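You operate a simulated robot arm through the tools that you are given. There is no shell and no other tool. Be economical: measure what you need, move in short steps, check, and stop when the job is done.

The job below is to be done with a simulated robot arm. You get a single attempt, and the scene is never put back.

## Task
Put three of the steel blocks from the yellow bench top on the blue bench top. Turn the torque dial of the bench driver to 3.5 N m. Put the cartridge marked "62" from the grey bench top on the yellow bench top and the cartridge labelled "21" on the orange level. Put the open green housing on the yellow bench top. Do these in any order.

The check looks at the end state, three seconds after you hand in, the way a careful person would. Anything else that was tipped, shoved, dropped, spilled or broken makes it a failure.

## Robot
A 6-joint arm with a two-finger gripper on a trunk, on a base that drives. Base frame: it is fixed to the floor where the robot stands at the start and does not move with it; the origin is under the middle of the robot, x ahead of it, y to its left, z up; the surface under the hand at the start is at about z = 740. Readings come in mm, degrees, newtons and seconds.
With the tool pointing down near the work surface it reaches from about 340 to 840 mm from the robot's upright axis, wherever it stands. Its first joint turns from -166.0 to 166.0 degrees. Places, roughly: blue bench top [1000, -2100, 700]; cartridge [750, -250, 750]; open green housing [750, -1000, 750]; orange level (6x6x3 cm) [800, -800, 800]; steel block [750, 500, 750]; torque dial of the bench driver [-1800, -1000, 1000]; yellow bench top [700, 700, 700]. Payload 2.45 kg.
Tool frame: the origin (TCP) lies between the finger pads and is the grasp point; the fingertips stand 20 mm ahead of it; z points along the fingers, y is the line along which they close. Largest opening 140 mm; the body of the gripper starts 168 mm behind the TCP.
Orientation is told as [roll, pitch, yaw] about the base's x, y, z axes, in that order, counted from this pose: with the fingers straight down and closing along the base's y, the tool's x points along the base's -x, its y along +y and its z along -z.

## Interface
- The arm moves only by the tool servo_tool. Its argument "motion" is a list of rows, each a list of 7 numbers: the shift along the tool's x, y, z in mm, then the turn, a rotation vector about the tool's x, y, z in degrees, then the gripper command, from -1 (shut) to 1 (fully open), values between in proportion. In form: [[tx, ty, tz, wx, wy, wz, grip], ...]. A call has 1 to 12 rows; each row is the pose to reach, as a shift and turn from the pose commanded when the call began, along the tool's axes at that moment. A row lasts 0.2 s, in which the tool goes at most 50 mm and 8.6 degrees; a call with a longer step from one row to the next is refused whole, and so is a gripper value outside its range. Where a pose cannot be reached the arm comes as near as it can. A force on the tool above 40 N (or 10 N above the force at the start of the call, whichever is more), or a blocked arm, ends the call early, and 0.2 s more pass. Each finger travels about 45 mm/s and halts on what it meets, pressing with about 30 N; the grip force reading is that of the motor and also rises with nothing between the fingers. The clock runs only during rows and for 0.2 s after the last one: add rows that repeat a pose to give the fingers time. It gives the time, the measured TCP pose, the force on the tool (base axes), the opening and the grip force at its end, in the units of the frame above (readings bear some noise), with the torque about the TCP (base axes, N m) and any sound that the robot's microphone picked up.
- Cameras (640 x 400 px; columns grow to the right, rows downward): "scene" is now at [70.2, 139.5, 1830.2]; the picture's right is [-0.03, -1.00, 0.00], its down [-0.91, 0.03, -0.42] and it looks along [0.42, -0.01, -0.91] (base axes); focal length 270 px, centre (320, 200). "wrist" rides on the gripper at [78, 11, -209] in the tool frame; the picture's right is [-0.14, 0.99, 0.00], its down [-0.92, -0.13, -0.37] and it looks along [-0.37, -0.05, 0.93] (tool axes); focal length 280 px, centre (320, 200). There is no depth. A picture from a camera that has moved, and an enlarged one, comes with that camera's place and axes in the base frame and with its lens.
- camera(camera): a new picture of that camera. The clock stands still meanwhile.
- slide_trunk(by): slides the trunk up (or, below 0, down) by that many mm; the arm and the scene camera ride with it, the base frame stays. It gives what a move gives, with no picture.
- steer(legs): drives the robot by 1 to 6 legs, each [ahead, left, turn to the left] in mm, mm and degrees, along the robot's own axes; the way and the turn of a leg run together, so that a leg with both is an arc; at most 1500 mm and 180 degrees a leg. The arm and the cameras ride along, it lands a little off, and it stops where it bumps. It gives what a move gives.
- turn_head(pan, tilt): turns the head with the scene camera to pan (to the left, within 143 degrees either way) and tilt (down, from -29 to 69), counted from straight ahead of the robot. It gives what a move gives.
- zoom(camera, box): a new picture of the part [left, top, right, bottom] of that camera's present view, enlarged. The clock stands still meanwhile.
- sign_off(): hands the job in; it is judged then, once.

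Work in short steps. Places have to be worked out from the pictures, the camera data and where the tool is seen: move nearer, look again, correct. Check each grasp and each placing, and mend what went wrong. You have 196 turns and 182 pictures in all, those below and enlarged ones among them. Open the gripper and draw the arm clear of the work before you hand the job in, unless the task says otherwise; then end with one line.

The tools are called after "Emit:" as a command line: name --pt "numbers of a row" for each row, then --argument value for the rest, lists and objects as JSON in quotes. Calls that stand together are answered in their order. servo_tool: Moves the arm, as the interface text tells. Its arguments: {"type":"object","properties":{"motion":{"type":"array","items":{"type":"array","items":{"type":"number"}}}},"required":["motion"]} The other tools are called the same way: slide_trunk (by) slides the trunk up or down; steer (legs) drives the base; turn_head (pan, tilt) turns the head that bears the scene camera; camera (camera) takes a picture; zoom (camera, box) takes an enlarged picture of a part of a camera's view; sign_off () hands the job in.

At the start:

```text
t: 0.0
position: [460.0, 161.8, 1060.7]
tool_rot: [0.0, 0.0, -0.1]
force: [0.2, -0.1, -0.1]
moment: [-0.01, -0.01, 0.01]
grip_width: 139.9
grasp_force: 0.0
trunk travel left (down, up): [-100.0, 130.0]
robot x, y, heading: [1.7, -1.1, 0.3]
head pan, tilt: [-1.8, 65.1]
```

scene: 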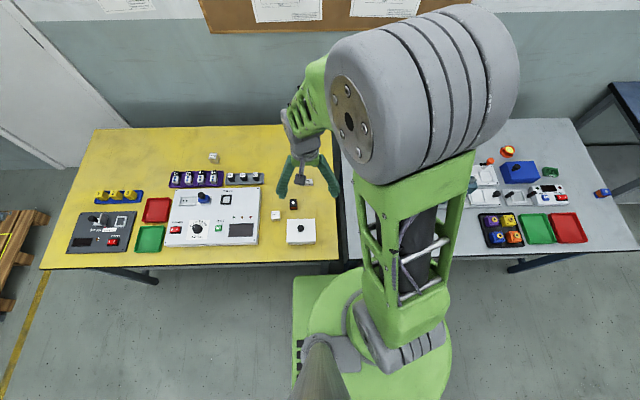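
wrist: 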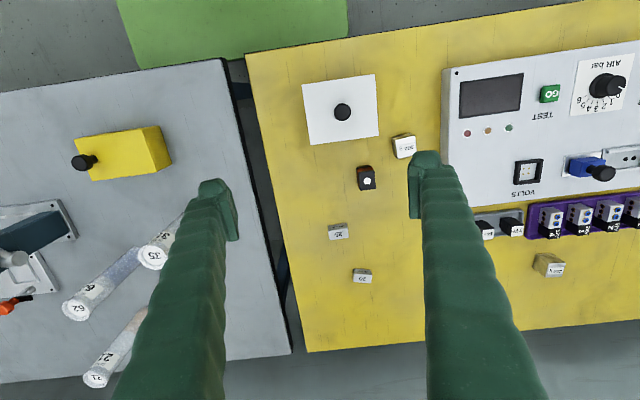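

I'll start by looking closely at the benches through zoomed scene and wrist views.

Emit:
zoom --camera "wrist" --box '[0, 150, 320, 400]'

Emit:
zoom --camera "wrist" --box '[240, 50, 640, 300]'

Emit:
zoom --camera "scene" --box '[440, 120, 640, 270]'

Emit:
zoom --camera "scene" --box '[40, 130, 340, 280]'

```text
1.60 times, centred on (160, 275) of wrist
camera zoom: at [381.9, 174.5, 1268.2], right [0.14, 0.99, 0.0], down [0.92, -0.13, 0.37], along [0.37, -0.05, -0.93], focal length 449 px, centre (576, 80)
```

zoom: 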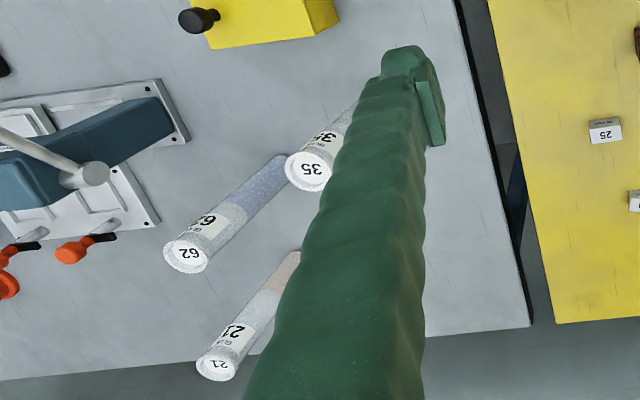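

```text
1.60 times, centred on (440, 175) of wrist
camera zoom: at [381.9, 174.5, 1268.2], right [0.14, 0.99, 0.0], down [0.92, -0.13, 0.37], along [0.37, -0.05, -0.93], focal length 449 px, centre (128, 240)
```

zoom: 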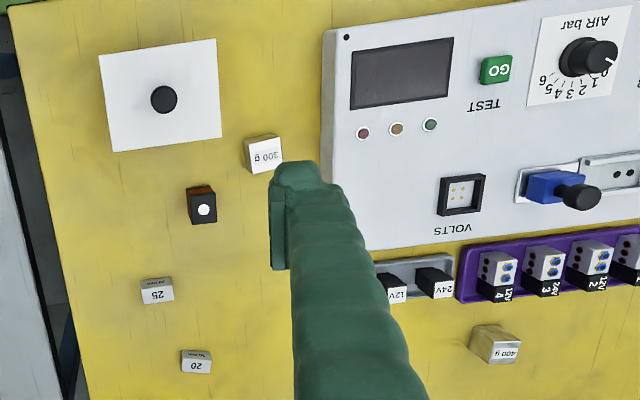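

```text
2.67 times, centred on (540, 195) of scene
camera zoom: at [70.2, 139.5, 1830.2], right [-0.03, -1.0, 0.0], down [-0.91, 0.03, -0.42], along [0.42, -0.01, -0.91], focal length 720 px, centre (-267, 213)
```

zoom: 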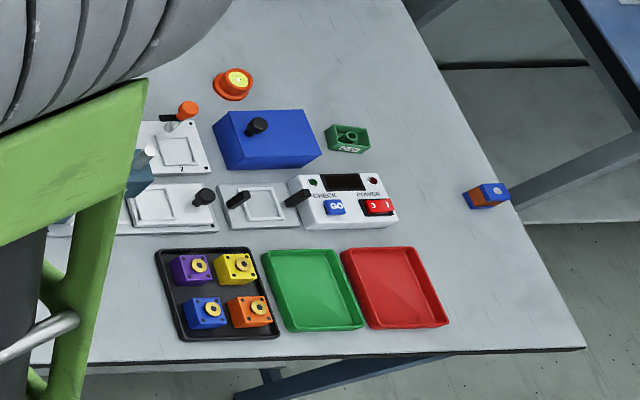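

```text
2.13 times, centred on (190, 205) of scene
camera zoom: at [70.2, 139.5, 1830.2], right [-0.03, -1.0, 0.0], down [-0.91, 0.03, -0.42], along [0.42, -0.01, -0.91], focal length 576 px, centre (597, 189)
```

zoom: 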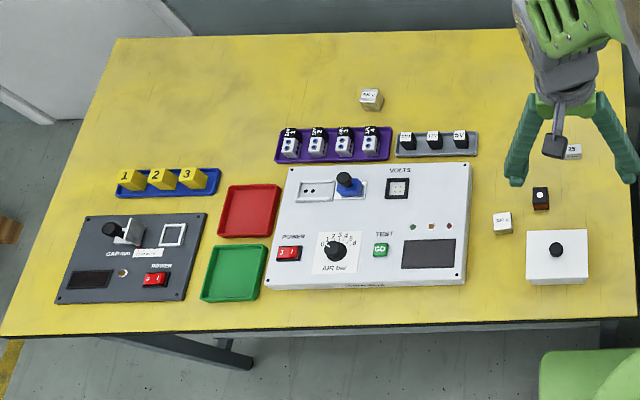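

I need to tell which blocks are steel; zooming tight on each candidate.

Emit:
zoom --camera "wrist" --box '[310, 120, 438, 200]'

Emit:
zoom --camera "wrist" --box '[310, 210, 438, 290]'

Emit:
zoom --camera "wrist" --box '[512, 200, 640, 280]'

Emit:
zoom --camera "scene" --box '[60, 180, 220, 280]'

```text
5.00 times, centred on (374, 160) of wrist
camera zoom: at [381.9, 174.5, 1268.2], right [0.14, 0.99, 0.0], down [0.92, -0.13, 0.37], along [0.37, -0.05, -0.93], focal length 1402 px, centre (50, 400)
```

zoom: 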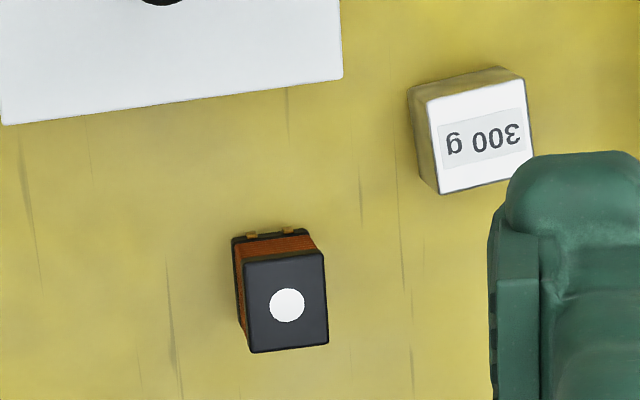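

```text
5.00 times, centred on (374, 250) of wrist
camera zoom: at [381.9, 174.5, 1268.2], right [0.14, 0.99, 0.0], down [0.92, -0.13, 0.37], along [0.37, -0.05, -0.93], focal length 1402 px, centre (50, -50)
```

zoom: 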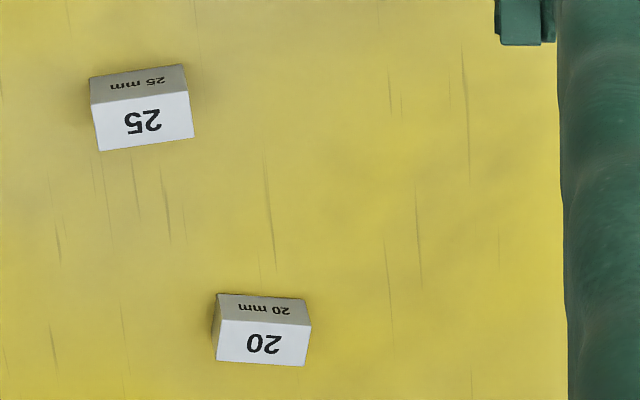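

```text
5.00 times, centred on (576, 240) of wrist
camera zoom: at [381.9, 174.5, 1268.2], right [0.14, 0.99, 0.0], down [0.92, -0.13, 0.37], along [0.37, -0.05, -0.93], focal length 1402 px, centre (-960, 0)
```

zoom: 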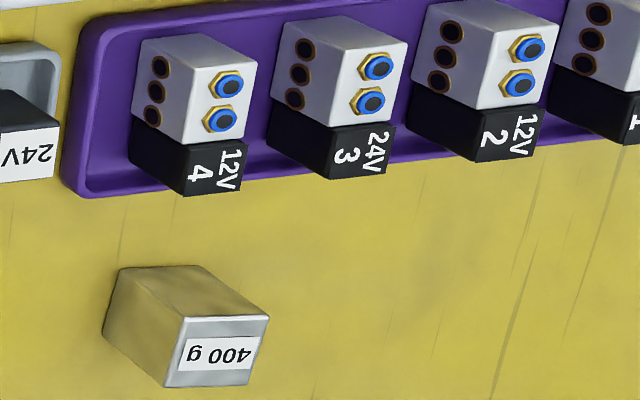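

```text
4.00 times, centred on (140, 230) of scene
camera zoom: at [70.2, 139.5, 1830.2], right [-0.03, -1.0, 0.0], down [-0.91, 0.03, -0.42], along [0.42, -0.01, -0.91], focal length 1080 px, centre (1040, 80)
```

zoom: 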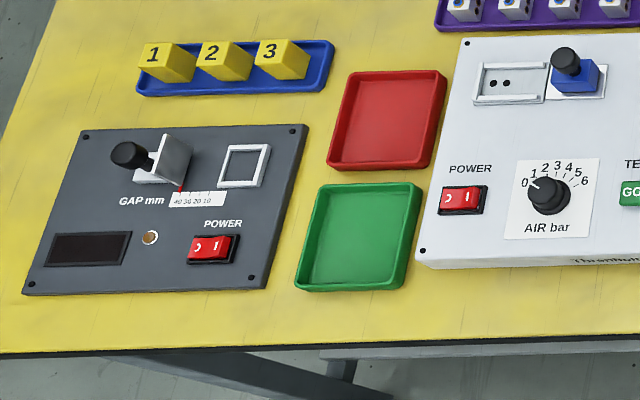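

All four (20, 25, 300 g, 400 g) look metallic; I need to see the rest of the yellow bench for others. Moving the hand left to survey.

Emit:
servo_tool --pt "0 50 -20 0 0 0 1" --pt "0 100 -40 0 0 0 1" --pt "0 150 -60 0 0 0 1" --pt "0 200 -80 0 0 0 1" --pt "0 250 -90 0 0 0 1" --pt "0 300 -90 0 0 0 1"

Emit:
camera --camera "wrist"

Emit:
camera --camera "scene"

```text
refused: row 1 steps farther than a row can; nothing moved
```

```text
171 pictures are left
camera wrist: at [381.9, 174.5, 1268.2], right [0.14, 0.99, 0.0], down [0.92, -0.13, 0.37], along [0.37, -0.05, -0.93], focal length 280 px, centre (320, 200)
```

wrist: 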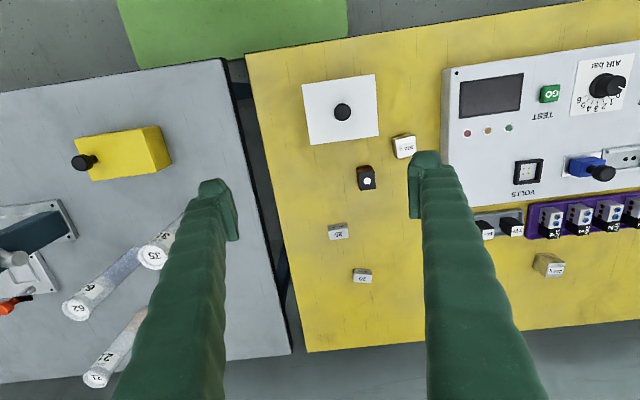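

```text
170 pictures are left
camera scene: at [70.2, 139.5, 1830.2], right [-0.03, -1.0, 0.0], down [-0.91, 0.03, -0.42], along [0.42, -0.01, -0.91], focal length 270 px, centre (320, 200)
```

scene: 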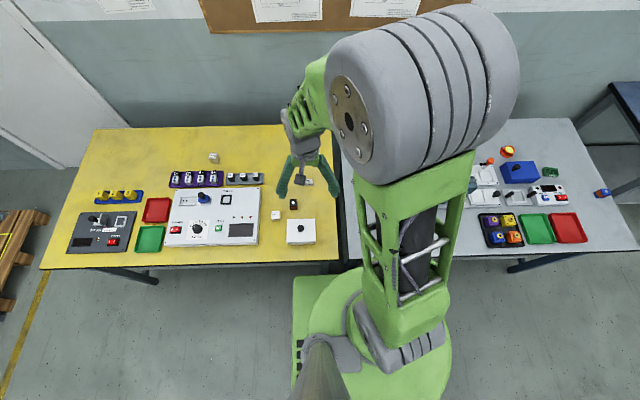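

Only those four metal blocks are on the yellow bench, so any three of them. Now look at the right side toward the blue bench and behind.

Emit:
turn_head --pan -65 --tilt 30

Emit:
camera --camera "scene"

Emit:
turn_head --pan -140 --tilt 25

Emit:
camera --camera "scene"

```text
t: 1.3
position: [460.8, 163.0, 1061.6]
tool_rot: [-0.1, -0.1, 0.0]
force: [0.3, 0.1, -0.1]
moment: [0.0, 0.0, -0.01]
grip_width: 140.1
grasp_force: 0.0
trunk travel left (down, up): [-100.0, 130.0]
robot x, y, heading: [0.1, -1.8, -0.1]
head pan, tilt: [-65.0, 30.0]
```

```text
169 pictures are left
camera scene: at [47.9, 59.5, 1877.9], right [-0.91, -0.42, 0.0], down [-0.21, 0.45, -0.87], along [0.37, -0.78, -0.5], focal length 270 px, centre (320, 200)
```

scene: 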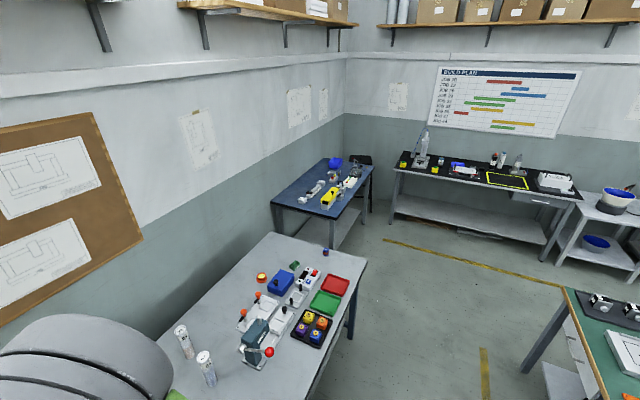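

```text
t: 2.8
position: [460.3, 162.5, 1060.7]
tool_rot: [-0.1, 0.0, 0.1]
force: [-0.4, 0.3, 0.4]
moment: [0.0, 0.01, 0.01]
grip_width: 140.0
grasp_force: 0.1
trunk travel left (down, up): [-100.0, 130.0]
robot x, y, heading: [-2.7, 2.6, 0.0]
head pan, tilt: [-140.0, 25.0]
```

```text
168 pictures are left
camera scene: at [-60.9, 82.1, 1885.9], right [-0.64, 0.77, 0.0], down [0.32, 0.27, -0.91], along [-0.69, -0.58, -0.42], focal length 270 px, centre (320, 200)
```

scene: 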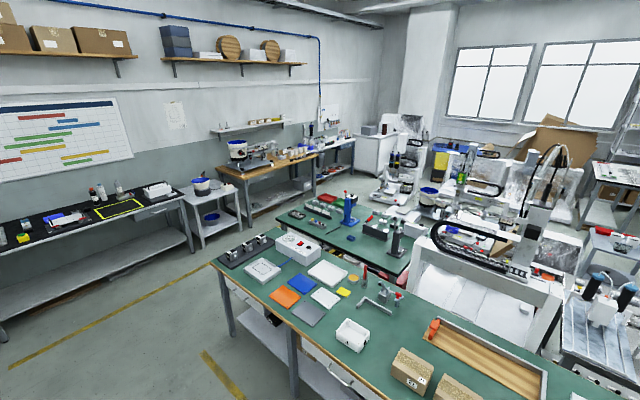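

The bench driver should project near (354,195): the blue device. Zooming there.

Emit:
zoom --camera "scene" --box '[290, 160, 450, 260]'

Emit:
turn_head --pan -70 --tilt 30

Emit:
zoom --camera "scene" --box '[250, 130, 410, 230]'

Emit:
zoom --camera "scene" --box '[120, 220, 376, 380]'

```text
4.00 times, centred on (370, 210) of scene
camera zoom: at [-60.9, 82.1, 1885.9], right [-0.64, 0.77, 0.0], down [0.32, 0.27, -0.91], along [-0.69, -0.58, -0.42], focal length 1080 px, centre (120, 160)
```

zoom: 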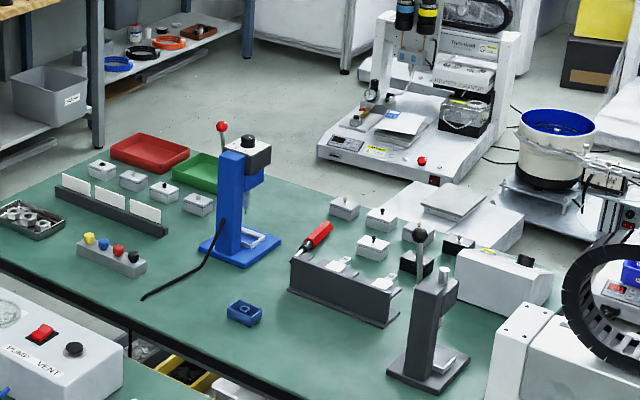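

```text
t: 4.2
position: [460.5, 162.3, 1061.7]
tool_rot: [0.0, 0.1, 0.0]
force: [-0.1, -0.5, -0.1]
moment: [0.03, 0.01, 0.02]
grip_width: 140.0
grasp_force: 0.1
trunk travel left (down, up): [-100.0, 130.0]
robot x, y, heading: [-0.3, 2.5, 0.0]
head pan, tilt: [-70.0, 30.0]
```

```text
4.00 times, centred on (330, 180) of scene
camera zoom: at [40.5, 56.4, 1878.0], right [-0.94, -0.34, 0.0], down [-0.17, 0.47, -0.87], along [0.3, -0.81, -0.5], focal length 1080 px, centre (280, 280)
```

zoom: 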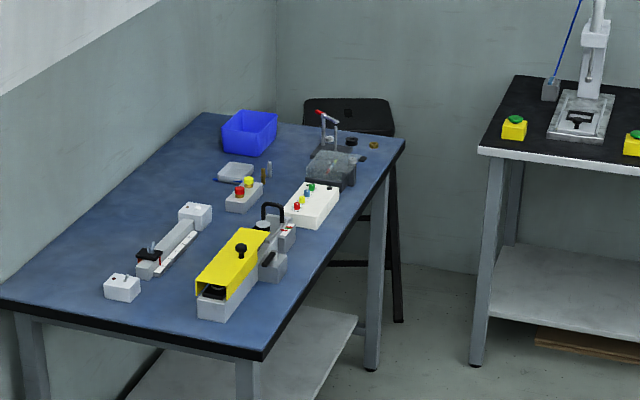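

```text
2.50 times, centred on (248, 300) of scene
camera zoom: at [40.5, 56.4, 1878.0], right [-0.94, -0.34, 0.0], down [-0.17, 0.47, -0.87], along [0.3, -0.81, -0.5], focal length 675 px, centre (500, -50)
```

zoom: 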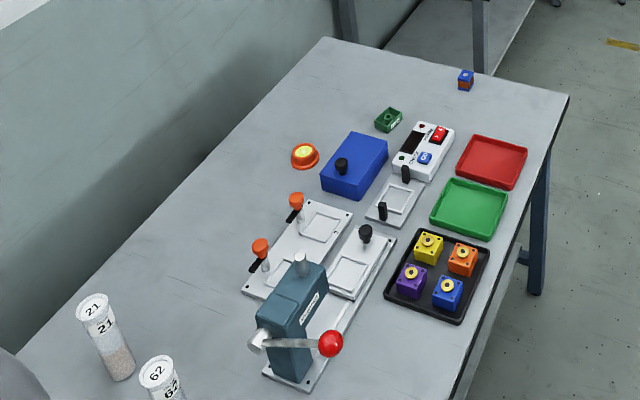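

Geometry: blue bench spans about x 670–1270, y −2690…−1550, with clear space on its near strip; driver is the blue press on the far green bench. Start with block "25" at about (659,174): move above it and look.

Emit:
servo_tool --pt "-35 2 30 0 0 0 1" --pt "-70 4 60 0 0 0 1" --pt "-105 6 90 0 0 0 1" --pt "-140 8 120 0 0 0 1" --pt "-170 10 150 0 0 0 1" --pt "-200 12 180 0 0 0 1"

Emit:
camera --camera "wrist"

Emit:
turn_head --pan 0 --tilt 60

Emit:
camera --camera "scene"

```text
t: 5.6
position: [662.8, 174.0, 880.0]
tool_rot: [0.0, 0.1, 0.0]
force: [0.5, 0.0, -0.3]
moment: [-0.01, 0.02, 0.04]
grip_width: 139.9
grasp_force: 0.0
trunk travel left (down, up): [-100.0, 130.0]
robot x, y, heading: [-0.2, -0.3, -0.1]
head pan, tilt: [-70.0, 30.0]
```

```text
164 pictures are left
camera wrist: at [584.3, 186.7, 1087.3], right [0.14, 0.99, 0.0], down [0.92, -0.13, 0.37], along [0.36, -0.05, -0.93], focal length 280 px, centre (320, 200)
```

wrist: 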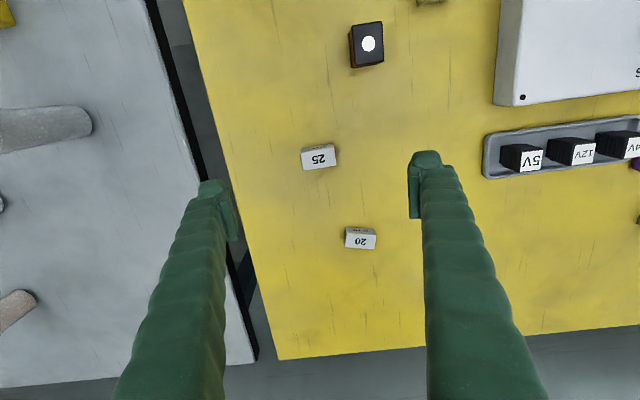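

```text
t: 7.0
position: [661.5, 174.1, 881.2]
tool_rot: [0.0, 0.0, -0.1]
force: [0.5, 0.1, 0.0]
moment: [-0.02, -0.02, 0.0]
grip_width: 140.1
grasp_force: 0.1
trunk travel left (down, up): [-100.0, 130.0]
robot x, y, heading: [-0.4, -0.2, 0.0]
head pan, tilt: [0.0, 60.0]
```

```text
163 pictures are left
camera scene: at [76.3, 141.3, 1835.9], right [0.0, -1.0, 0.0], down [-0.87, 0.0, -0.5], along [0.5, 0.0, -0.87], focal length 270 px, centre (320, 200)
```

scene: 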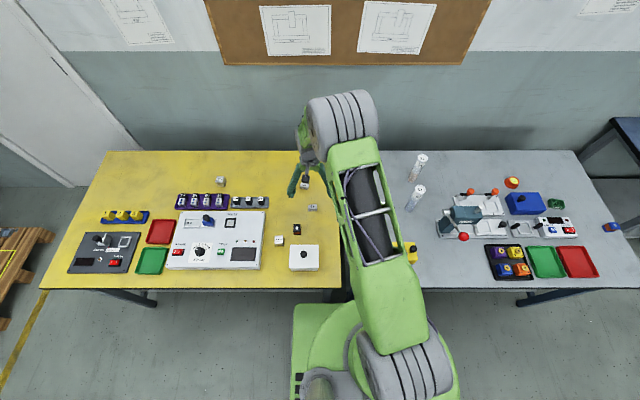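

Block 25 at about (656.5,174.6), edges aligned with base axes. Descend to TCP z≈764 and close.

Emit:
servo_tool --pt "5 0 40 0 0 0 1" --pt "5 0 80 0 0 0 1" --pt "5 0 105 0 0 0 1" --pt "5 0 116 0 0 0 1"

Emit:
camera --camera "wrist"

```text
t: 8.0
position: [655.9, 174.9, 764.7]
tool_rot: [0.0, 0.0, -0.1]
force: [0.1, -0.6, 0.6]
moment: [-0.01, 0.05, -0.01]
grip_width: 140.0
grasp_force: 0.1
trunk travel left (down, up): [-100.0, 130.0]
robot x, y, heading: [0.5, 0.5, 0.3]
head pan, tilt: [0.0, 60.0]
```

```text
162 pictures are left
camera wrist: at [577.9, 187.1, 972.8], right [0.14, 0.99, 0.0], down [0.92, -0.13, 0.37], along [0.37, -0.05, -0.93], focal length 280 px, centre (320, 200)
```

wrist: 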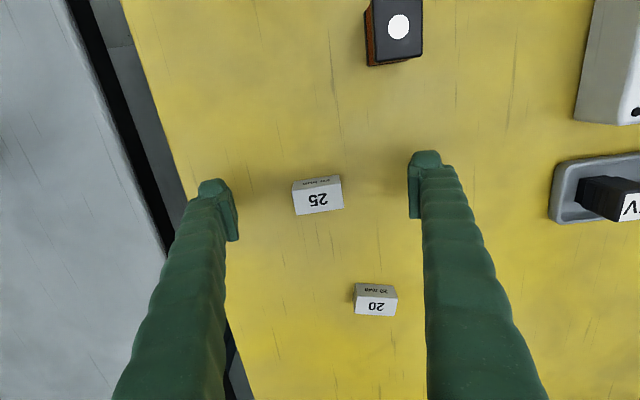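

Block is centred between fingers. Close on it and lift.

Emit:
servo_tool --pt "0 0 0 0 0 0 -1" --pt "0 0 0 0 0 0 -1" --pt "0 0 0 0 0 0 -1" --pt "0 0 0 0 0 0 -1" --pt "0 0 0 0 0 0 -1" --pt "0 0 0 0 0 0 -1" --pt "0 0 0 0 0 0 -1" --pt "0 0 -10 0 0 0 -1" --pt "0 0 -50 0 0 0 -1" --pt "0 0 -100 0 0 0 -1" --pt "0 0 -140 0 0 0 -1"

Emit:
camera --camera "wrist"

```text
t: 10.4
position: [654.6, 175.0, 904.3]
tool_rot: [0.0, 0.0, 0.0]
force: [0.7, 0.3, -2.0]
moment: [0.02, -0.05, -0.02]
grip_width: 39.1
grasp_force: 30.4
trunk travel left (down, up): [-100.0, 130.0]
robot x, y, heading: [-0.0, 1.5, -0.2]
head pan, tilt: [0.0, 60.0]
```

```text
161 pictures are left
camera wrist: at [576.4, 186.8, 1111.4], right [0.14, 0.99, 0.0], down [0.92, -0.13, 0.37], along [0.36, -0.05, -0.93], focal length 280 px, centre (320, 200)
```

wrist: 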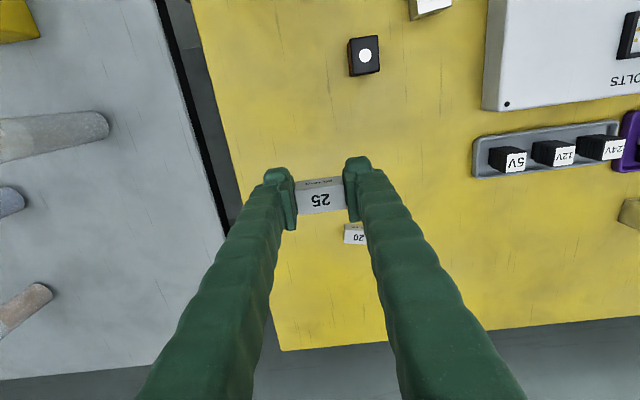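

Grasped (39 mm, ~2 N). Retract and raise, then strafe right to the blue bench.

Emit:
servo_tool --pt "40 0 -28 0 0 0 -1" --pt "80 0 -56 0 0 0 -1" --pt "120 0 -84 0 0 0 -1" --pt "160 0 -112 0 0 0 -1" --pt "200 0 -140 0 0 0 -1" --pt "240 0 -150 0 0 0 -1"

Emit:
steer --legs '[[0, -1400, 0], [0, -250, 0]]'

Emit:
camera --camera "scene"

Emit:
camera --camera "wrist"

```text
t: 11.8
position: [412.9, 175.2, 1057.0]
tool_rot: [-0.1, 0.0, 0.0]
force: [-0.3, -0.3, -1.4]
moment: [0.05, -0.03, -0.01]
grip_width: 38.9
grasp_force: 29.6
trunk travel left (down, up): [-100.0, 130.0]
robot x, y, heading: [0.5, -2.0, 0.0]
head pan, tilt: [0.0, 60.0]
```

```text
t: 26.6
position: [432.1, -1456.3, 1056.7]
tool_rot: [0.0, 0.0, 1.3]
force: [0.3, 0.5, -2.2]
moment: [0.02, -0.01, 0.0]
grip_width: 39.0
grasp_force: 29.9
trunk travel left (down, up): [-100.0, 130.0]
robot x, y, heading: [21.7, -1641.7, 1.2]
head pan, tilt: [0.0, 60.0]
```

```text
160 pictures are left
camera scene: at [94.2, -1498.6, 1835.9], right [0.02, -1.0, 0.0], down [-0.87, -0.02, -0.5], along [0.5, 0.01, -0.87], focal length 270 px, centre (320, 200)
```

scene: 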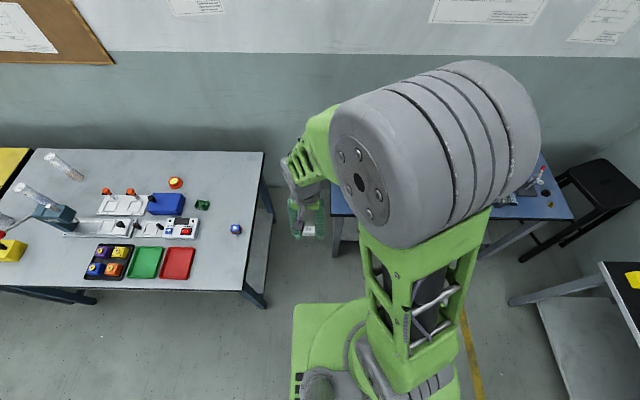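

```text
159 pictures are left
camera wrist: at [353.0, -1446.4, 1263.6], right [0.12, 0.99, 0.0], down [0.92, -0.11, 0.37], along [0.37, -0.04, -0.93], focal length 280 px, centre (320, 200)
```

wrist: 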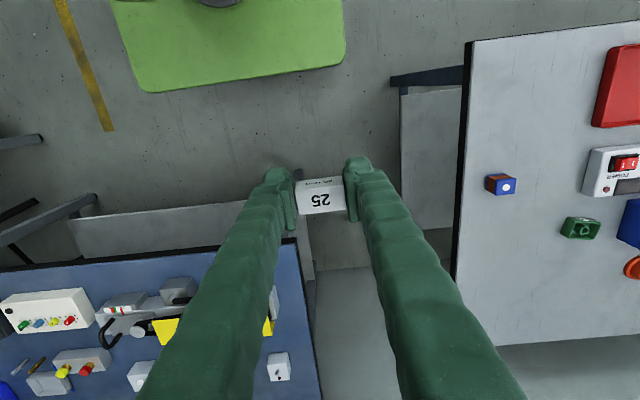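

Blue bench near-front corner at about (646,-1522). Drive ahead 150 mm, then move the hand over the front-left part of the bench and look.

Emit:
steer --legs '[[150, 0, -1.2]]'

Emit:
camera --camera "wrist"

```text
t: 28.0
position: [585.1, -1464.7, 1056.9]
tool_rot: [0.0, 0.1, 0.1]
force: [0.2, -0.5, -1.5]
moment: [0.01, 0.08, 0.02]
grip_width: 39.1
grasp_force: 29.8
trunk travel left (down, up): [-100.0, 130.0]
robot x, y, heading: [166.7, -1637.5, 0.1]
head pan, tilt: [0.0, 60.0]
```

```text
158 pictures are left
camera wrist: at [506.7, -1451.9, 1263.2], right [0.14, 0.99, 0.0], down [0.92, -0.13, 0.37], along [0.36, -0.05, -0.93], focal length 280 px, centre (320, 200)
```

wrist: 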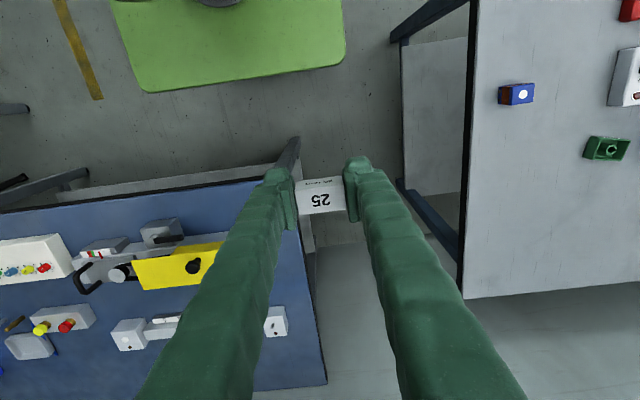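

Edge of blue top is y≈−1535, front x≈655. Move above (715,−1580), lower to z 900, and look.

Emit:
servo_tool --pt "-25 -25 20 0 0 0 -1" --pt "-50 -50 45 0 0 0 -1" --pt "-75 -75 75 0 0 0 -1" --pt "-100 -95 105 0 0 0 -1" --pt "-120 -112 135 0 0 0 -1" --pt "-130 -116 160 0 0 0 -1"

Emit:
camera --camera "wrist"

Emit:
camera --camera "scene"

```text
t: 29.4
position: [712.8, -1579.2, 896.0]
tool_rot: [0.0, 0.0, 0.0]
force: [-0.7, 0.8, -1.6]
moment: [0.02, 0.03, 0.0]
grip_width: 38.8
grasp_force: 30.4
trunk travel left (down, up): [-100.0, 130.0]
robot x, y, heading: [169.4, -1639.8, 0.1]
head pan, tilt: [0.0, 60.0]
```

```text
157 pictures are left
camera wrist: at [635.4, -1567.6, 1103.0], right [0.14, 0.99, 0.0], down [0.92, -0.13, 0.37], along [0.36, -0.05, -0.93], focal length 280 px, centre (320, 200)
```

wrist: 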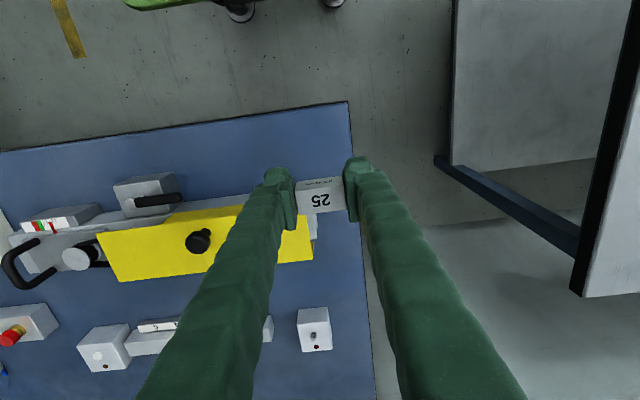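

```text
156 pictures are left
camera scene: at [246.6, -1498.3, 1835.8], right [0.0, -1.0, 0.0], down [-0.87, 0.0, -0.5], along [0.5, 0.0, -0.87], focal length 270 px, centre (320, 200)
```

scene: 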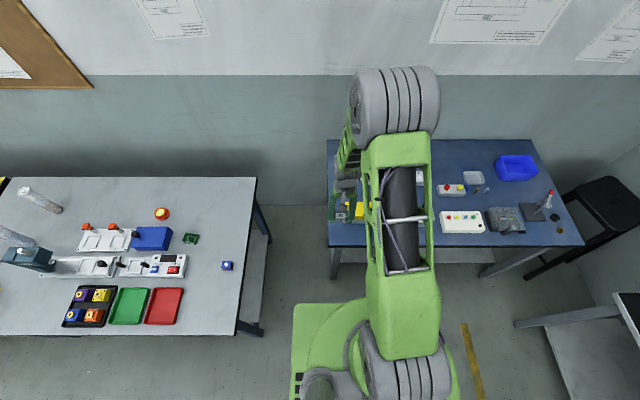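

A free front strip exists: x 660–740, y −1535…−1740. I'll put this block at (693,−1695): move over, descend to z 775.

Emit:
servo_tool --pt "8 -45 0 0 0 0 -1" --pt "16 -90 0 0 0 0 -1" --pt "20 -116 20 0 0 0 -1" --pt "20 -116 60 0 0 0 -1" --pt "20 -116 100 0 0 0 -1" --pt "20 -116 121 0 0 0 -1" --pt "20 -116 121 0 0 0 -1"

Emit:
camera --camera "wrist"

```text
t: 31.0
position: [695.5, -1696.4, 774.3]
tool_rot: [0.1, 0.1, -0.1]
force: [0.7, -0.2, -1.0]
moment: [0.0, 0.01, 0.02]
grip_width: 38.7
grasp_force: 30.2
trunk travel left (down, up): [-100.0, 130.0]
robot x, y, heading: [169.3, -1637.2, 0.0]
head pan, tilt: [0.0, 60.0]
```

```text
155 pictures are left
camera wrist: at [616.7, -1685.7, 981.4], right [0.14, 0.99, 0.0], down [0.92, -0.13, 0.37], along [0.36, -0.05, -0.93], focal length 280 px, centre (320, 200)
```

wrist: 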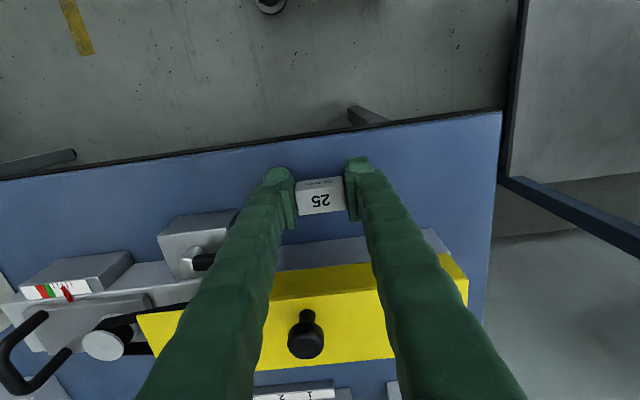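

Lower gently to contact, in small steps.

Emit:
servo_tool --pt "0 0 4 0 0 0 -1" --pt "0 0 7 0 0 0 -1" --pt "0 0 9 0 0 0 -1" --pt "0 0 10 0 0 0 -1" --pt "0 0 10 0 0 0 -1"

```text
t: 32.2
position: [694.2, -1696.1, 766.3]
tool_rot: [0.0, -0.1, 0.0]
force: [-1.4, -2.0, 12.0]
moment: [-0.02, 0.0, -0.02]
grip_width: 38.8
grasp_force: 29.9
trunk travel left (down, up): [-100.0, 130.0]
robot x, y, heading: [169.0, -1642.9, 0.2]
head pan, tilt: [0.0, 60.0]
```

Contact felt (12 N) at z≈766. Open to 75 mm and lift.

Emit:
servo_tool --pt "0 0 0 0 0 0 0.05" --pt "0 0 0 0 0 0 0.05" --pt "0 0 0 0 0 0 0.05" --pt "0 0 -30 0 0 0 0.05" --pt "0 0 -80 0 0 0 0.05" --pt "0 0 -130 0 0 0 0.05" --pt "0 0 -180 0 0 0 1" --pt "40 0 -210 0 0 0 1" --pt "80 40 -230 0 0 0 1" --pt "120 80 -250 0 0 0 1"

Emit:
camera --camera "wrist"

```text
refused: row 9 steps farther than a row can; nothing moved
```

```text
154 pictures are left
camera wrist: at [615.6, -1684.9, 973.0], right [0.14, 0.99, 0.0], down [0.92, -0.13, 0.37], along [0.37, -0.05, -0.93], focal length 280 px, centre (320, 200)
```

wrist: 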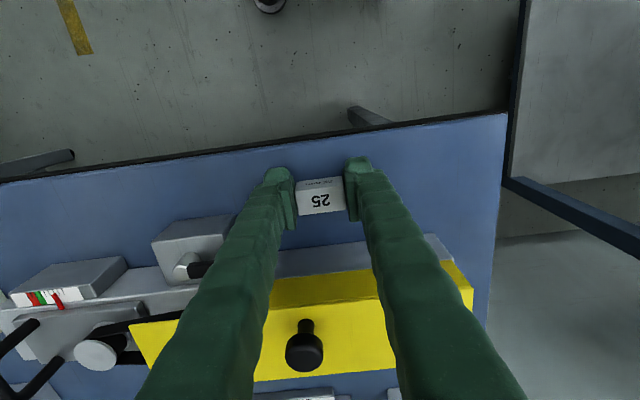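

Row step too long; re-send with smaller steps.

Emit:
servo_tool --pt "0 0 0 0 0 0 0.05" --pt "0 0 0 0 0 0 0.05" --pt "0 0 0 0 0 0 0.05" --pt "0 0 -30 0 0 0 0.05" --pt "0 0 -75 0 0 0 0.05" --pt "0 0 -120 0 0 0 0.05" --pt "0 0 -165 0 0 0 1" --pt "30 0 -200 0 0 0 1" --pt "60 30 -220 0 0 0 1" --pt "90 60 -240 0 0 0 1" --pt "120 90 -260 0 0 0 1"

Emit:
camera --camera "wrist"

```text
t: 34.6
position: [573.6, -1607.7, 1023.4]
tool_rot: [0.0, 0.1, 0.0]
force: [-0.1, -1.0, -0.4]
moment: [-0.04, -0.04, -0.01]
grip_width: 139.9
grasp_force: 0.1
trunk travel left (down, up): [-100.0, 130.0]
robot x, y, heading: [169.7, -1638.0, -0.2]
head pan, tilt: [0.0, 60.0]
```

```text
153 pictures are left
camera wrist: at [494.2, -1595.7, 1231.2], right [0.14, 0.99, 0.0], down [0.92, -0.13, 0.37], along [0.37, -0.05, -0.93], focal length 280 px, centre (320, 200)
```

wrist: 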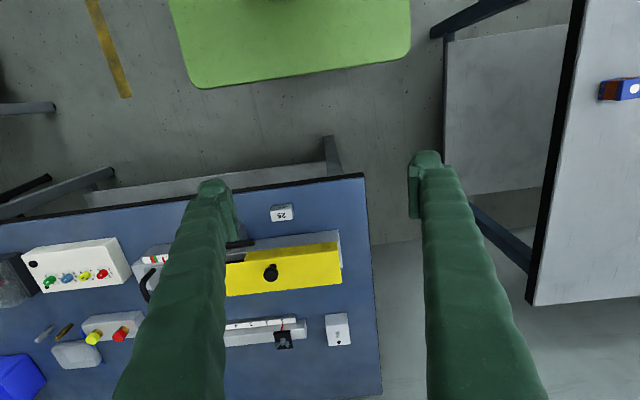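

Block 25 is placed well. Now go back, stopping at the grey bench to pick the green housing (~(675,−955)).

Emit:
steer --legs '[[-160, 0, 0], [0, 720, 0]]'

Emit:
camera --camera "wrist"

Emit:
camera --camera "scene"

```text
t: 42.3
position: [411.1, -895.8, 1024.1]
tool_rot: [0.0, 0.0, 0.5]
force: [0.4, -1.0, 0.2]
moment: [0.0, 0.02, -0.01]
grip_width: 140.1
grasp_force: 0.1
trunk travel left (down, up): [-100.0, 130.0]
robot x, y, heading: [6.3, -932.2, 0.3]
head pan, tilt: [0.0, 60.0]
```

```text
152 pictures are left
camera wrist: at [332.8, -885.2, 1230.7], right [0.13, 0.99, 0.0], down [0.92, -0.12, 0.37], along [0.37, -0.05, -0.93], focal length 280 px, centre (320, 200)
```

wrist: 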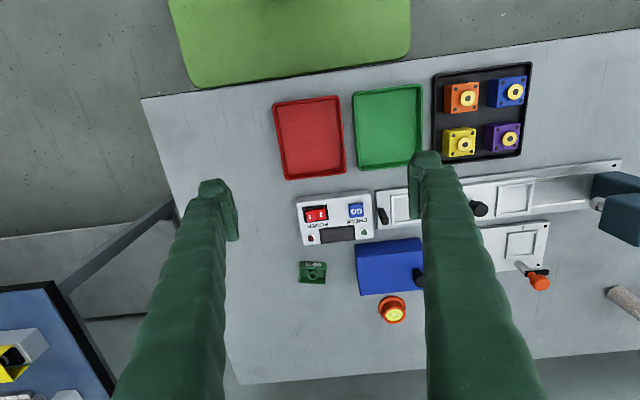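

```text
151 pictures are left
camera scene: at [82.1, -789.3, 1835.8], right [0.01, -1.0, 0.0], down [-0.87, -0.01, -0.5], along [0.5, 0.0, -0.87], focal length 270 px, centre (320, 200)
```

scene: 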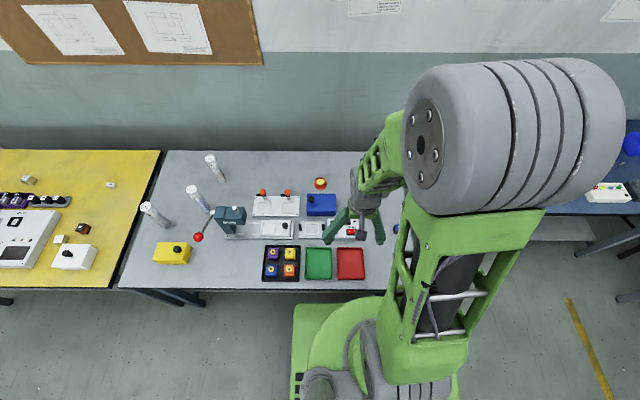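

Housing at ~(677,−947); level at ~(781,−790). Move above the housing and look closely.

Emit:
servo_tool --pt "-40 -8 20 0 0 0 1" --pt "-80 -16 40 0 0 0 1" --pt "-120 -24 60 0 0 0 1" --pt "-160 -32 80 0 0 0 1" --pt "-200 -40 100 0 0 0 1" --pt "-235 -46 120 0 0 0 1" --pt "-264 -51 140 0 0 0 1"

Emit:
camera --camera "wrist"

Emit:
zoom --camera "wrist" --box '[240, 140, 400, 240]'

```text
t: 43.9
position: [677.3, -945.1, 883.7]
tool_rot: [0.0, 0.1, 0.6]
force: [0.3, 0.3, 0.5]
moment: [0.03, 0.02, 0.04]
grip_width: 139.9
grasp_force: 0.0
trunk travel left (down, up): [-100.0, 130.0]
robot x, y, heading: [5.7, -932.7, 0.5]
head pan, tilt: [0.0, 60.0]
```

```text
150 pictures are left
camera wrist: at [599.0, -934.2, 1091.0], right [0.13, 0.99, 0.0], down [0.92, -0.12, 0.37], along [0.36, -0.05, -0.93], focal length 280 px, centre (320, 200)
```

wrist: 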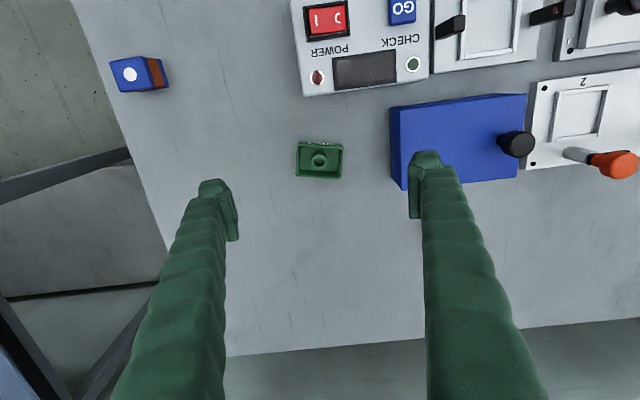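

```text
4.00 times, centred on (320, 190) of wrist
camera zoom: at [599.0, -934.2, 1091.0], right [0.13, 0.99, 0.0], down [0.92, -0.12, 0.37], along [0.36, -0.05, -0.93], focal length 1122 px, centre (320, 240)
```

zoom: 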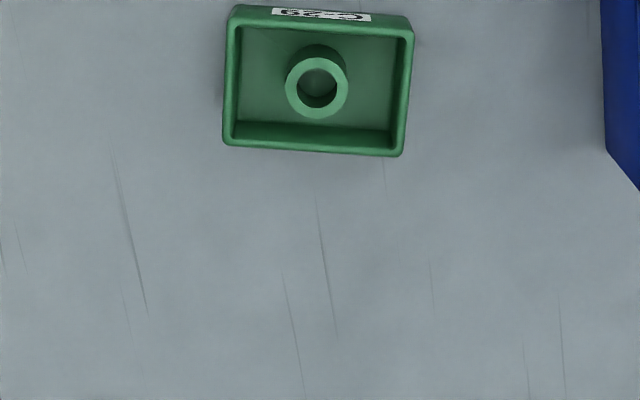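

Housing centre (676.4,−945.8), turned about −11° . Rotate to match, narrow the opening to ~90 mm (blue box is close on the left), and descend.

Emit:
servo_tool --pt "1 0 20 0 0 6 0.28" --pt "1 0 40 0 0 11.5 0.28" --pt "1 0 60 0 0 11.5 0.28" --pt "1 0 80 0 0 11.5 0.28" --pt "1 0 100 0 0 11.5 0.28"

Emit:
camera --camera "wrist"

```text
t: 45.1
position: [674.7, -944.0, 783.4]
tool_rot: [-0.1, 0.1, -11.0]
force: [1.0, -0.3, -0.7]
moment: [-0.01, 0.02, 0.01]
grip_width: 89.6
grasp_force: 0.1
trunk travel left (down, up): [-100.0, 130.0]
robot x, y, heading: [7.4, -932.4, 0.5]
head pan, tilt: [0.0, 60.0]
```

```text
148 pictures are left
camera wrist: at [599.7, -918.7, 990.4], right [0.32, 0.95, 0.0], down [0.88, -0.3, 0.37], along [0.35, -0.12, -0.93], focal length 280 px, centre (320, 200)
```

wrist: 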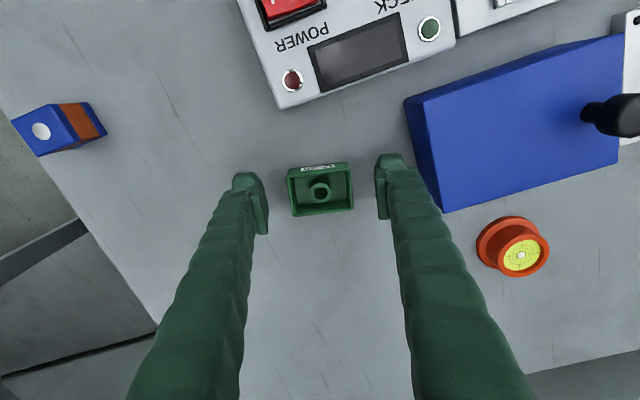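

Aligned. Descend 20 mm, close, lift.

Emit:
servo_tool --pt "0 0 12 0 0 0 0.28" --pt "0 0 20 0 0 0 0.28" --pt "0 0 20 0 0 0 -1" --pt "0 0 20 0 0 0 -1" --pt "0 0 20 0 0 0 -1" --pt "0 0 20 0 0 0 -1" --pt "0 0 20 0 0 0 -1" --pt "0 0 5 0 0 0 -1" --pt "0 0 -40 0 0 0 -1" --pt "0 0 -85 0 0 0 -1" --pt "0 0 -125 0 0 0 -1"

Emit:
camera --camera "wrist"

```text
t: 47.5
position: [674.4, -945.6, 908.0]
tool_rot: [0.1, 0.1, -11.0]
force: [0.2, 0.1, -0.2]
moment: [0.0, -0.03, -0.01]
grip_width: 54.3
grasp_force: 30.2
trunk travel left (down, up): [-100.0, 130.0]
robot x, y, heading: [10.9, -933.7, 0.3]
head pan, tilt: [0.0, 60.0]
```

```text
147 pictures are left
camera wrist: at [599.8, -919.9, 1115.4], right [0.32, 0.95, 0.0], down [0.88, -0.3, 0.37], along [0.35, -0.12, -0.93], focal length 280 px, centre (320, 200)
```

wrist: 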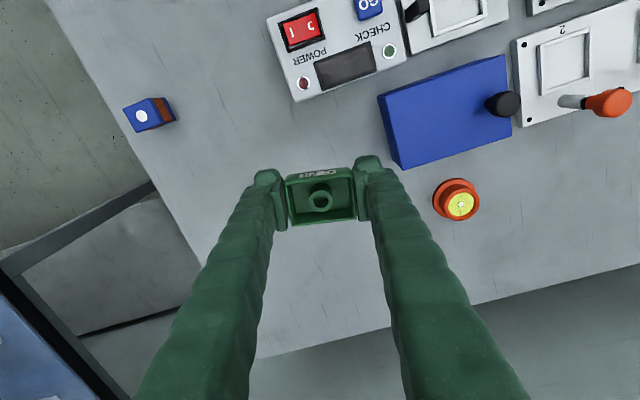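

Housing held (54 mm). Retract, straighten, and drive left to the yellow bench (robot y≈200).

Emit:
servo_tool --pt "36 -7 -25 0 0 0 -1" --pt "72 -14 -50 0 0 0 -1" --pt "108 -21 -75 0 0 0 -1" --pt "144 -28 -100 0 0 0 -1" --pt "180 -35 -120 0 0 -6 -1" --pt "215 -42 -135 0 0 -11.2 -1" --pt "250 -48 -140 0 0 -11.2 -1"

Emit:
steer --legs '[[0, 1130, -0.3]]'

Emit:
camera --camera "wrist"

```text
t: 49.1
position: [418.8, -945.0, 1047.3]
tool_rot: [0.0, 0.0, 0.3]
force: [0.5, -0.2, -0.3]
moment: [-0.02, 0.0, -0.01]
grip_width: 54.5
grasp_force: 30.4
trunk travel left (down, up): [-100.0, 130.0]
robot x, y, heading: [5.0, -930.5, 0.3]
head pan, tilt: [0.0, 60.0]
```

```text
t: 59.5
position: [414.8, 205.8, 1047.8]
tool_rot: [0.0, 0.0, -0.3]
force: [0.4, -0.3, -0.9]
moment: [-0.01, 0.05, 0.01]
grip_width: 54.3
grasp_force: 29.9
trunk travel left (down, up): [-100.0, 130.0]
robot x, y, heading: [1.2, 221.0, -0.0]
head pan, tilt: [0.0, 60.0]
```

```text
146 pictures are left
camera wrist: at [336.6, 217.4, 1254.1], right [0.14, 0.99, 0.0], down [0.92, -0.13, 0.37], along [0.36, -0.05, -0.93], focal length 280 px, centre (320, 200)
```

wrist: 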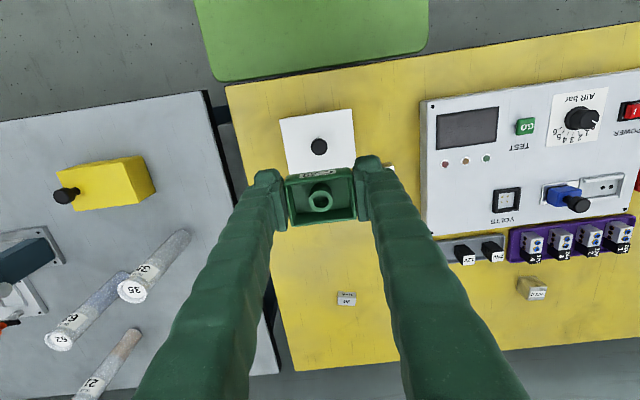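

Move to above (790,330), z 880.

Emit:
servo_tool --pt "-42 14 10 0 0 0 -1" --pt "-84 28 20 0 0 0 -1" --pt "-126 42 30 0 0 0 -1" --pt "-168 56 45 0 0 0 -1" --pt "-210 70 65 0 0 0 -1" --pt "-250 84 85 0 0 0 -1" --pt "-290 98 105 0 0 0 -1" --pt "-325 110 130 0 0 0 -1" --pt "-355 120 155 0 0 0 -1" --pt "-375 124 170 0 0 0 -1"

Emit:
camera --camera "wrist"

```text
t: 61.6
position: [790.0, 327.0, 875.8]
tool_rot: [0.0, 0.1, -0.1]
force: [-0.5, 0.7, 0.1]
moment: [0.01, 0.02, 0.0]
grip_width: 54.5
grasp_force: 29.9
trunk travel left (down, up): [-100.0, 130.0]
robot x, y, heading: [1.2, 223.1, -0.1]
head pan, tilt: [0.0, 60.0]
```

```text
145 pictures are left
camera wrist: at [712.2, 339.1, 1083.6], right [0.14, 0.99, 0.0], down [0.92, -0.13, 0.37], along [0.36, -0.05, -0.93], focal length 280 px, centre (320, 200)
```

wrist: 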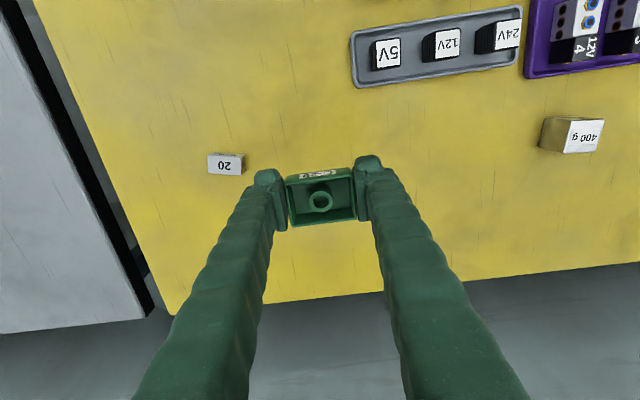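

Clear spot. Descend to just above the surface then touch down slowly.

Emit:
servo_tool --pt "0 0 40 0 0 0 -1" --pt "0 0 80 0 0 0 -1" --pt "0 0 102 0 0 0 -1" --pt "0 0 107 0 0 0 -1" --pt "0 0 110 0 0 0 -1" --pt "0 0 111.5 0 0 0 -1" --pt "0 0 112.5 0 0 0 -1"

```text
t: 63.2
position: [790.1, 328.9, 763.6]
tool_rot: [0.0, -0.1, -0.2]
force: [0.8, 0.4, -0.4]
moment: [0.0, 0.02, 0.0]
grip_width: 54.7
grasp_force: 30.0
trunk travel left (down, up): [-100.0, 130.0]
robot x, y, heading: [0.0, 225.8, 0.2]
head pan, tilt: [0.0, 60.0]
```

No contact yet; two more millimetres.

Emit:
servo_tool --pt "0 0 0.8 0 0 0 -1" --pt "0 0 1.5 0 0 0 -1" --pt "0 0 1.5 0 0 0 -1"

```text
t: 64.0
position: [790.5, 327.4, 763.4]
tool_rot: [0.0, 0.0, -0.2]
force: [-2.1, -0.8, 5.0]
moment: [0.01, -0.03, 0.02]
grip_width: 54.7
grasp_force: 29.9
trunk travel left (down, up): [-100.0, 130.0]
robot x, y, heading: [3.6, 219.8, -0.1]
head pan, tilt: [0.0, 60.0]
```

Contact. Release, lift, and move over toward block 20 at ~(766,215).

Emit:
servo_tool --pt "0 0 0 0 0 0 0.2" --pt "0 0 0 0 0 0 0.2" --pt "0 0 0 0 0 0 0.2" --pt "0 0 -30 0 0 0 0.2" --pt "0 0 -75 0 0 0 0.2" --pt "0 0 -115 0 0 0 0.2" --pt "8 -40 -120 0 0 0 0.3" --pt "16 -80 -120 0 0 0 0.3" --pt "24 -112 -120 0 0 0 0.3"

Emit:
camera --camera "wrist"

```text
t: 66.0
position: [767.5, 214.3, 881.5]
tool_rot: [0.1, 0.1, -0.2]
force: [0.3, 0.6, 0.0]
moment: [-0.01, 0.02, 0.02]
grip_width: 91.0
grasp_force: 0.0
trunk travel left (down, up): [-100.0, 130.0]
robot x, y, heading: [5.4, 223.6, -0.1]
head pan, tilt: [0.0, 60.0]
```

```text
144 pictures are left
camera wrist: at [689.1, 226.1, 1088.9], right [0.14, 0.99, 0.0], down [0.92, -0.13, 0.37], along [0.37, -0.05, -0.93], focal length 280 px, centre (320, 200)
```

wrist: 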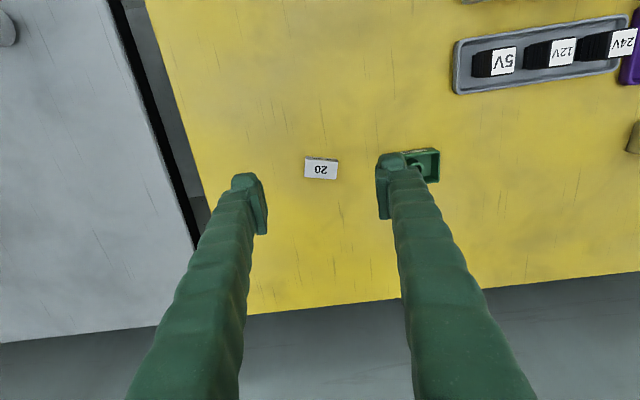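

Block 20 at ~(774,216), yaw about −11°. Rotate, descend, and grip.

Emit:
servo_tool --pt "-3 1 30 0 0 5.5 0.3" --pt "-6 1 60 0 0 11 0.3" --pt "-6 1 90 0 0 11 0.3"

Emit:
camera --camera "wrist"

```text
t: 66.8
position: [773.5, 215.8, 792.2]
tool_rot: [-0.1, -0.1, -11.3]
force: [0.5, 0.5, 1.0]
moment: [0.0, 0.02, 0.01]
grip_width: 91.2
grasp_force: 0.0
trunk travel left (down, up): [-100.0, 130.0]
robot x, y, heading: [1.8, 224.5, -0.3]
head pan, tilt: [0.0, 60.0]
```

```text
143 pictures are left
camera wrist: at [698.2, 243.0, 999.4], right [0.33, 0.94, 0.0], down [0.88, -0.31, 0.37], along [0.35, -0.12, -0.93], focal length 280 px, centre (320, 200)
```

wrist: 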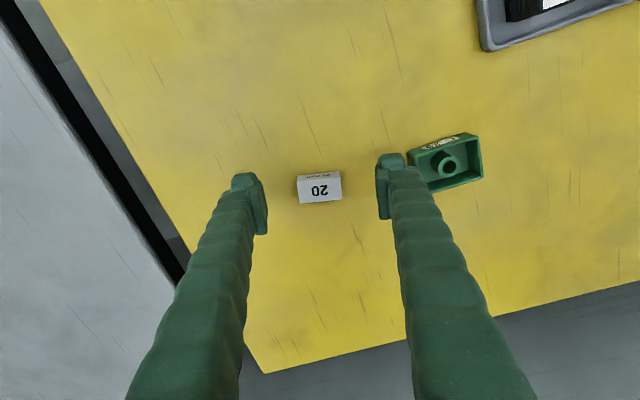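

Aligned with finger line. Descend and grip.

Emit:
servo_tool --pt "0 0 18 0 0 0 0.3" --pt "0 0 27 0 0 0 0.3" --pt "0 0 27 0 0 0 -1" --pt "0 0 27 0 0 0 -1" --pt "0 0 27 0 0 0 -1" --pt "0 0 27 0 0 0 -1" --pt "0 0 27 0 0 0 -1" --pt "0 0 27 0 0 0 -1" --pt "0 0 10 0 0 0 -1" --pt "0 0 -30 0 0 0 -1" --pt "0 0 -75 0 0 0 -1" --pt "0 0 -115 0 0 0 -1"

Emit:
camera --camera "wrist"

```text
t: 69.5
position: [771.1, 214.4, 909.4]
tool_rot: [0.0, 0.1, -11.3]
force: [-1.3, -0.3, -1.7]
moment: [-0.04, -0.02, 0.01]
grip_width: 38.9
grasp_force: 29.9
trunk travel left (down, up): [-100.0, 130.0]
robot x, y, heading: [3.3, 219.5, -0.1]
head pan, tilt: [0.0, 60.0]
```

```text
142 pictures are left
camera wrist: at [696.5, 241.9, 1116.2], right [0.33, 0.94, 0.0], down [0.88, -0.3, 0.37], along [0.35, -0.12, -0.93], focal length 280 px, centre (320, 200)
```

wrist: 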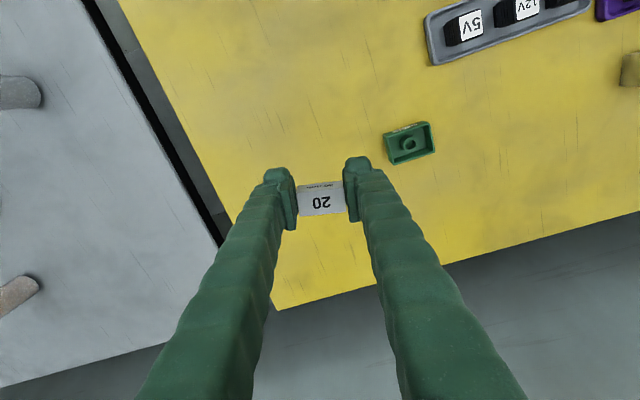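

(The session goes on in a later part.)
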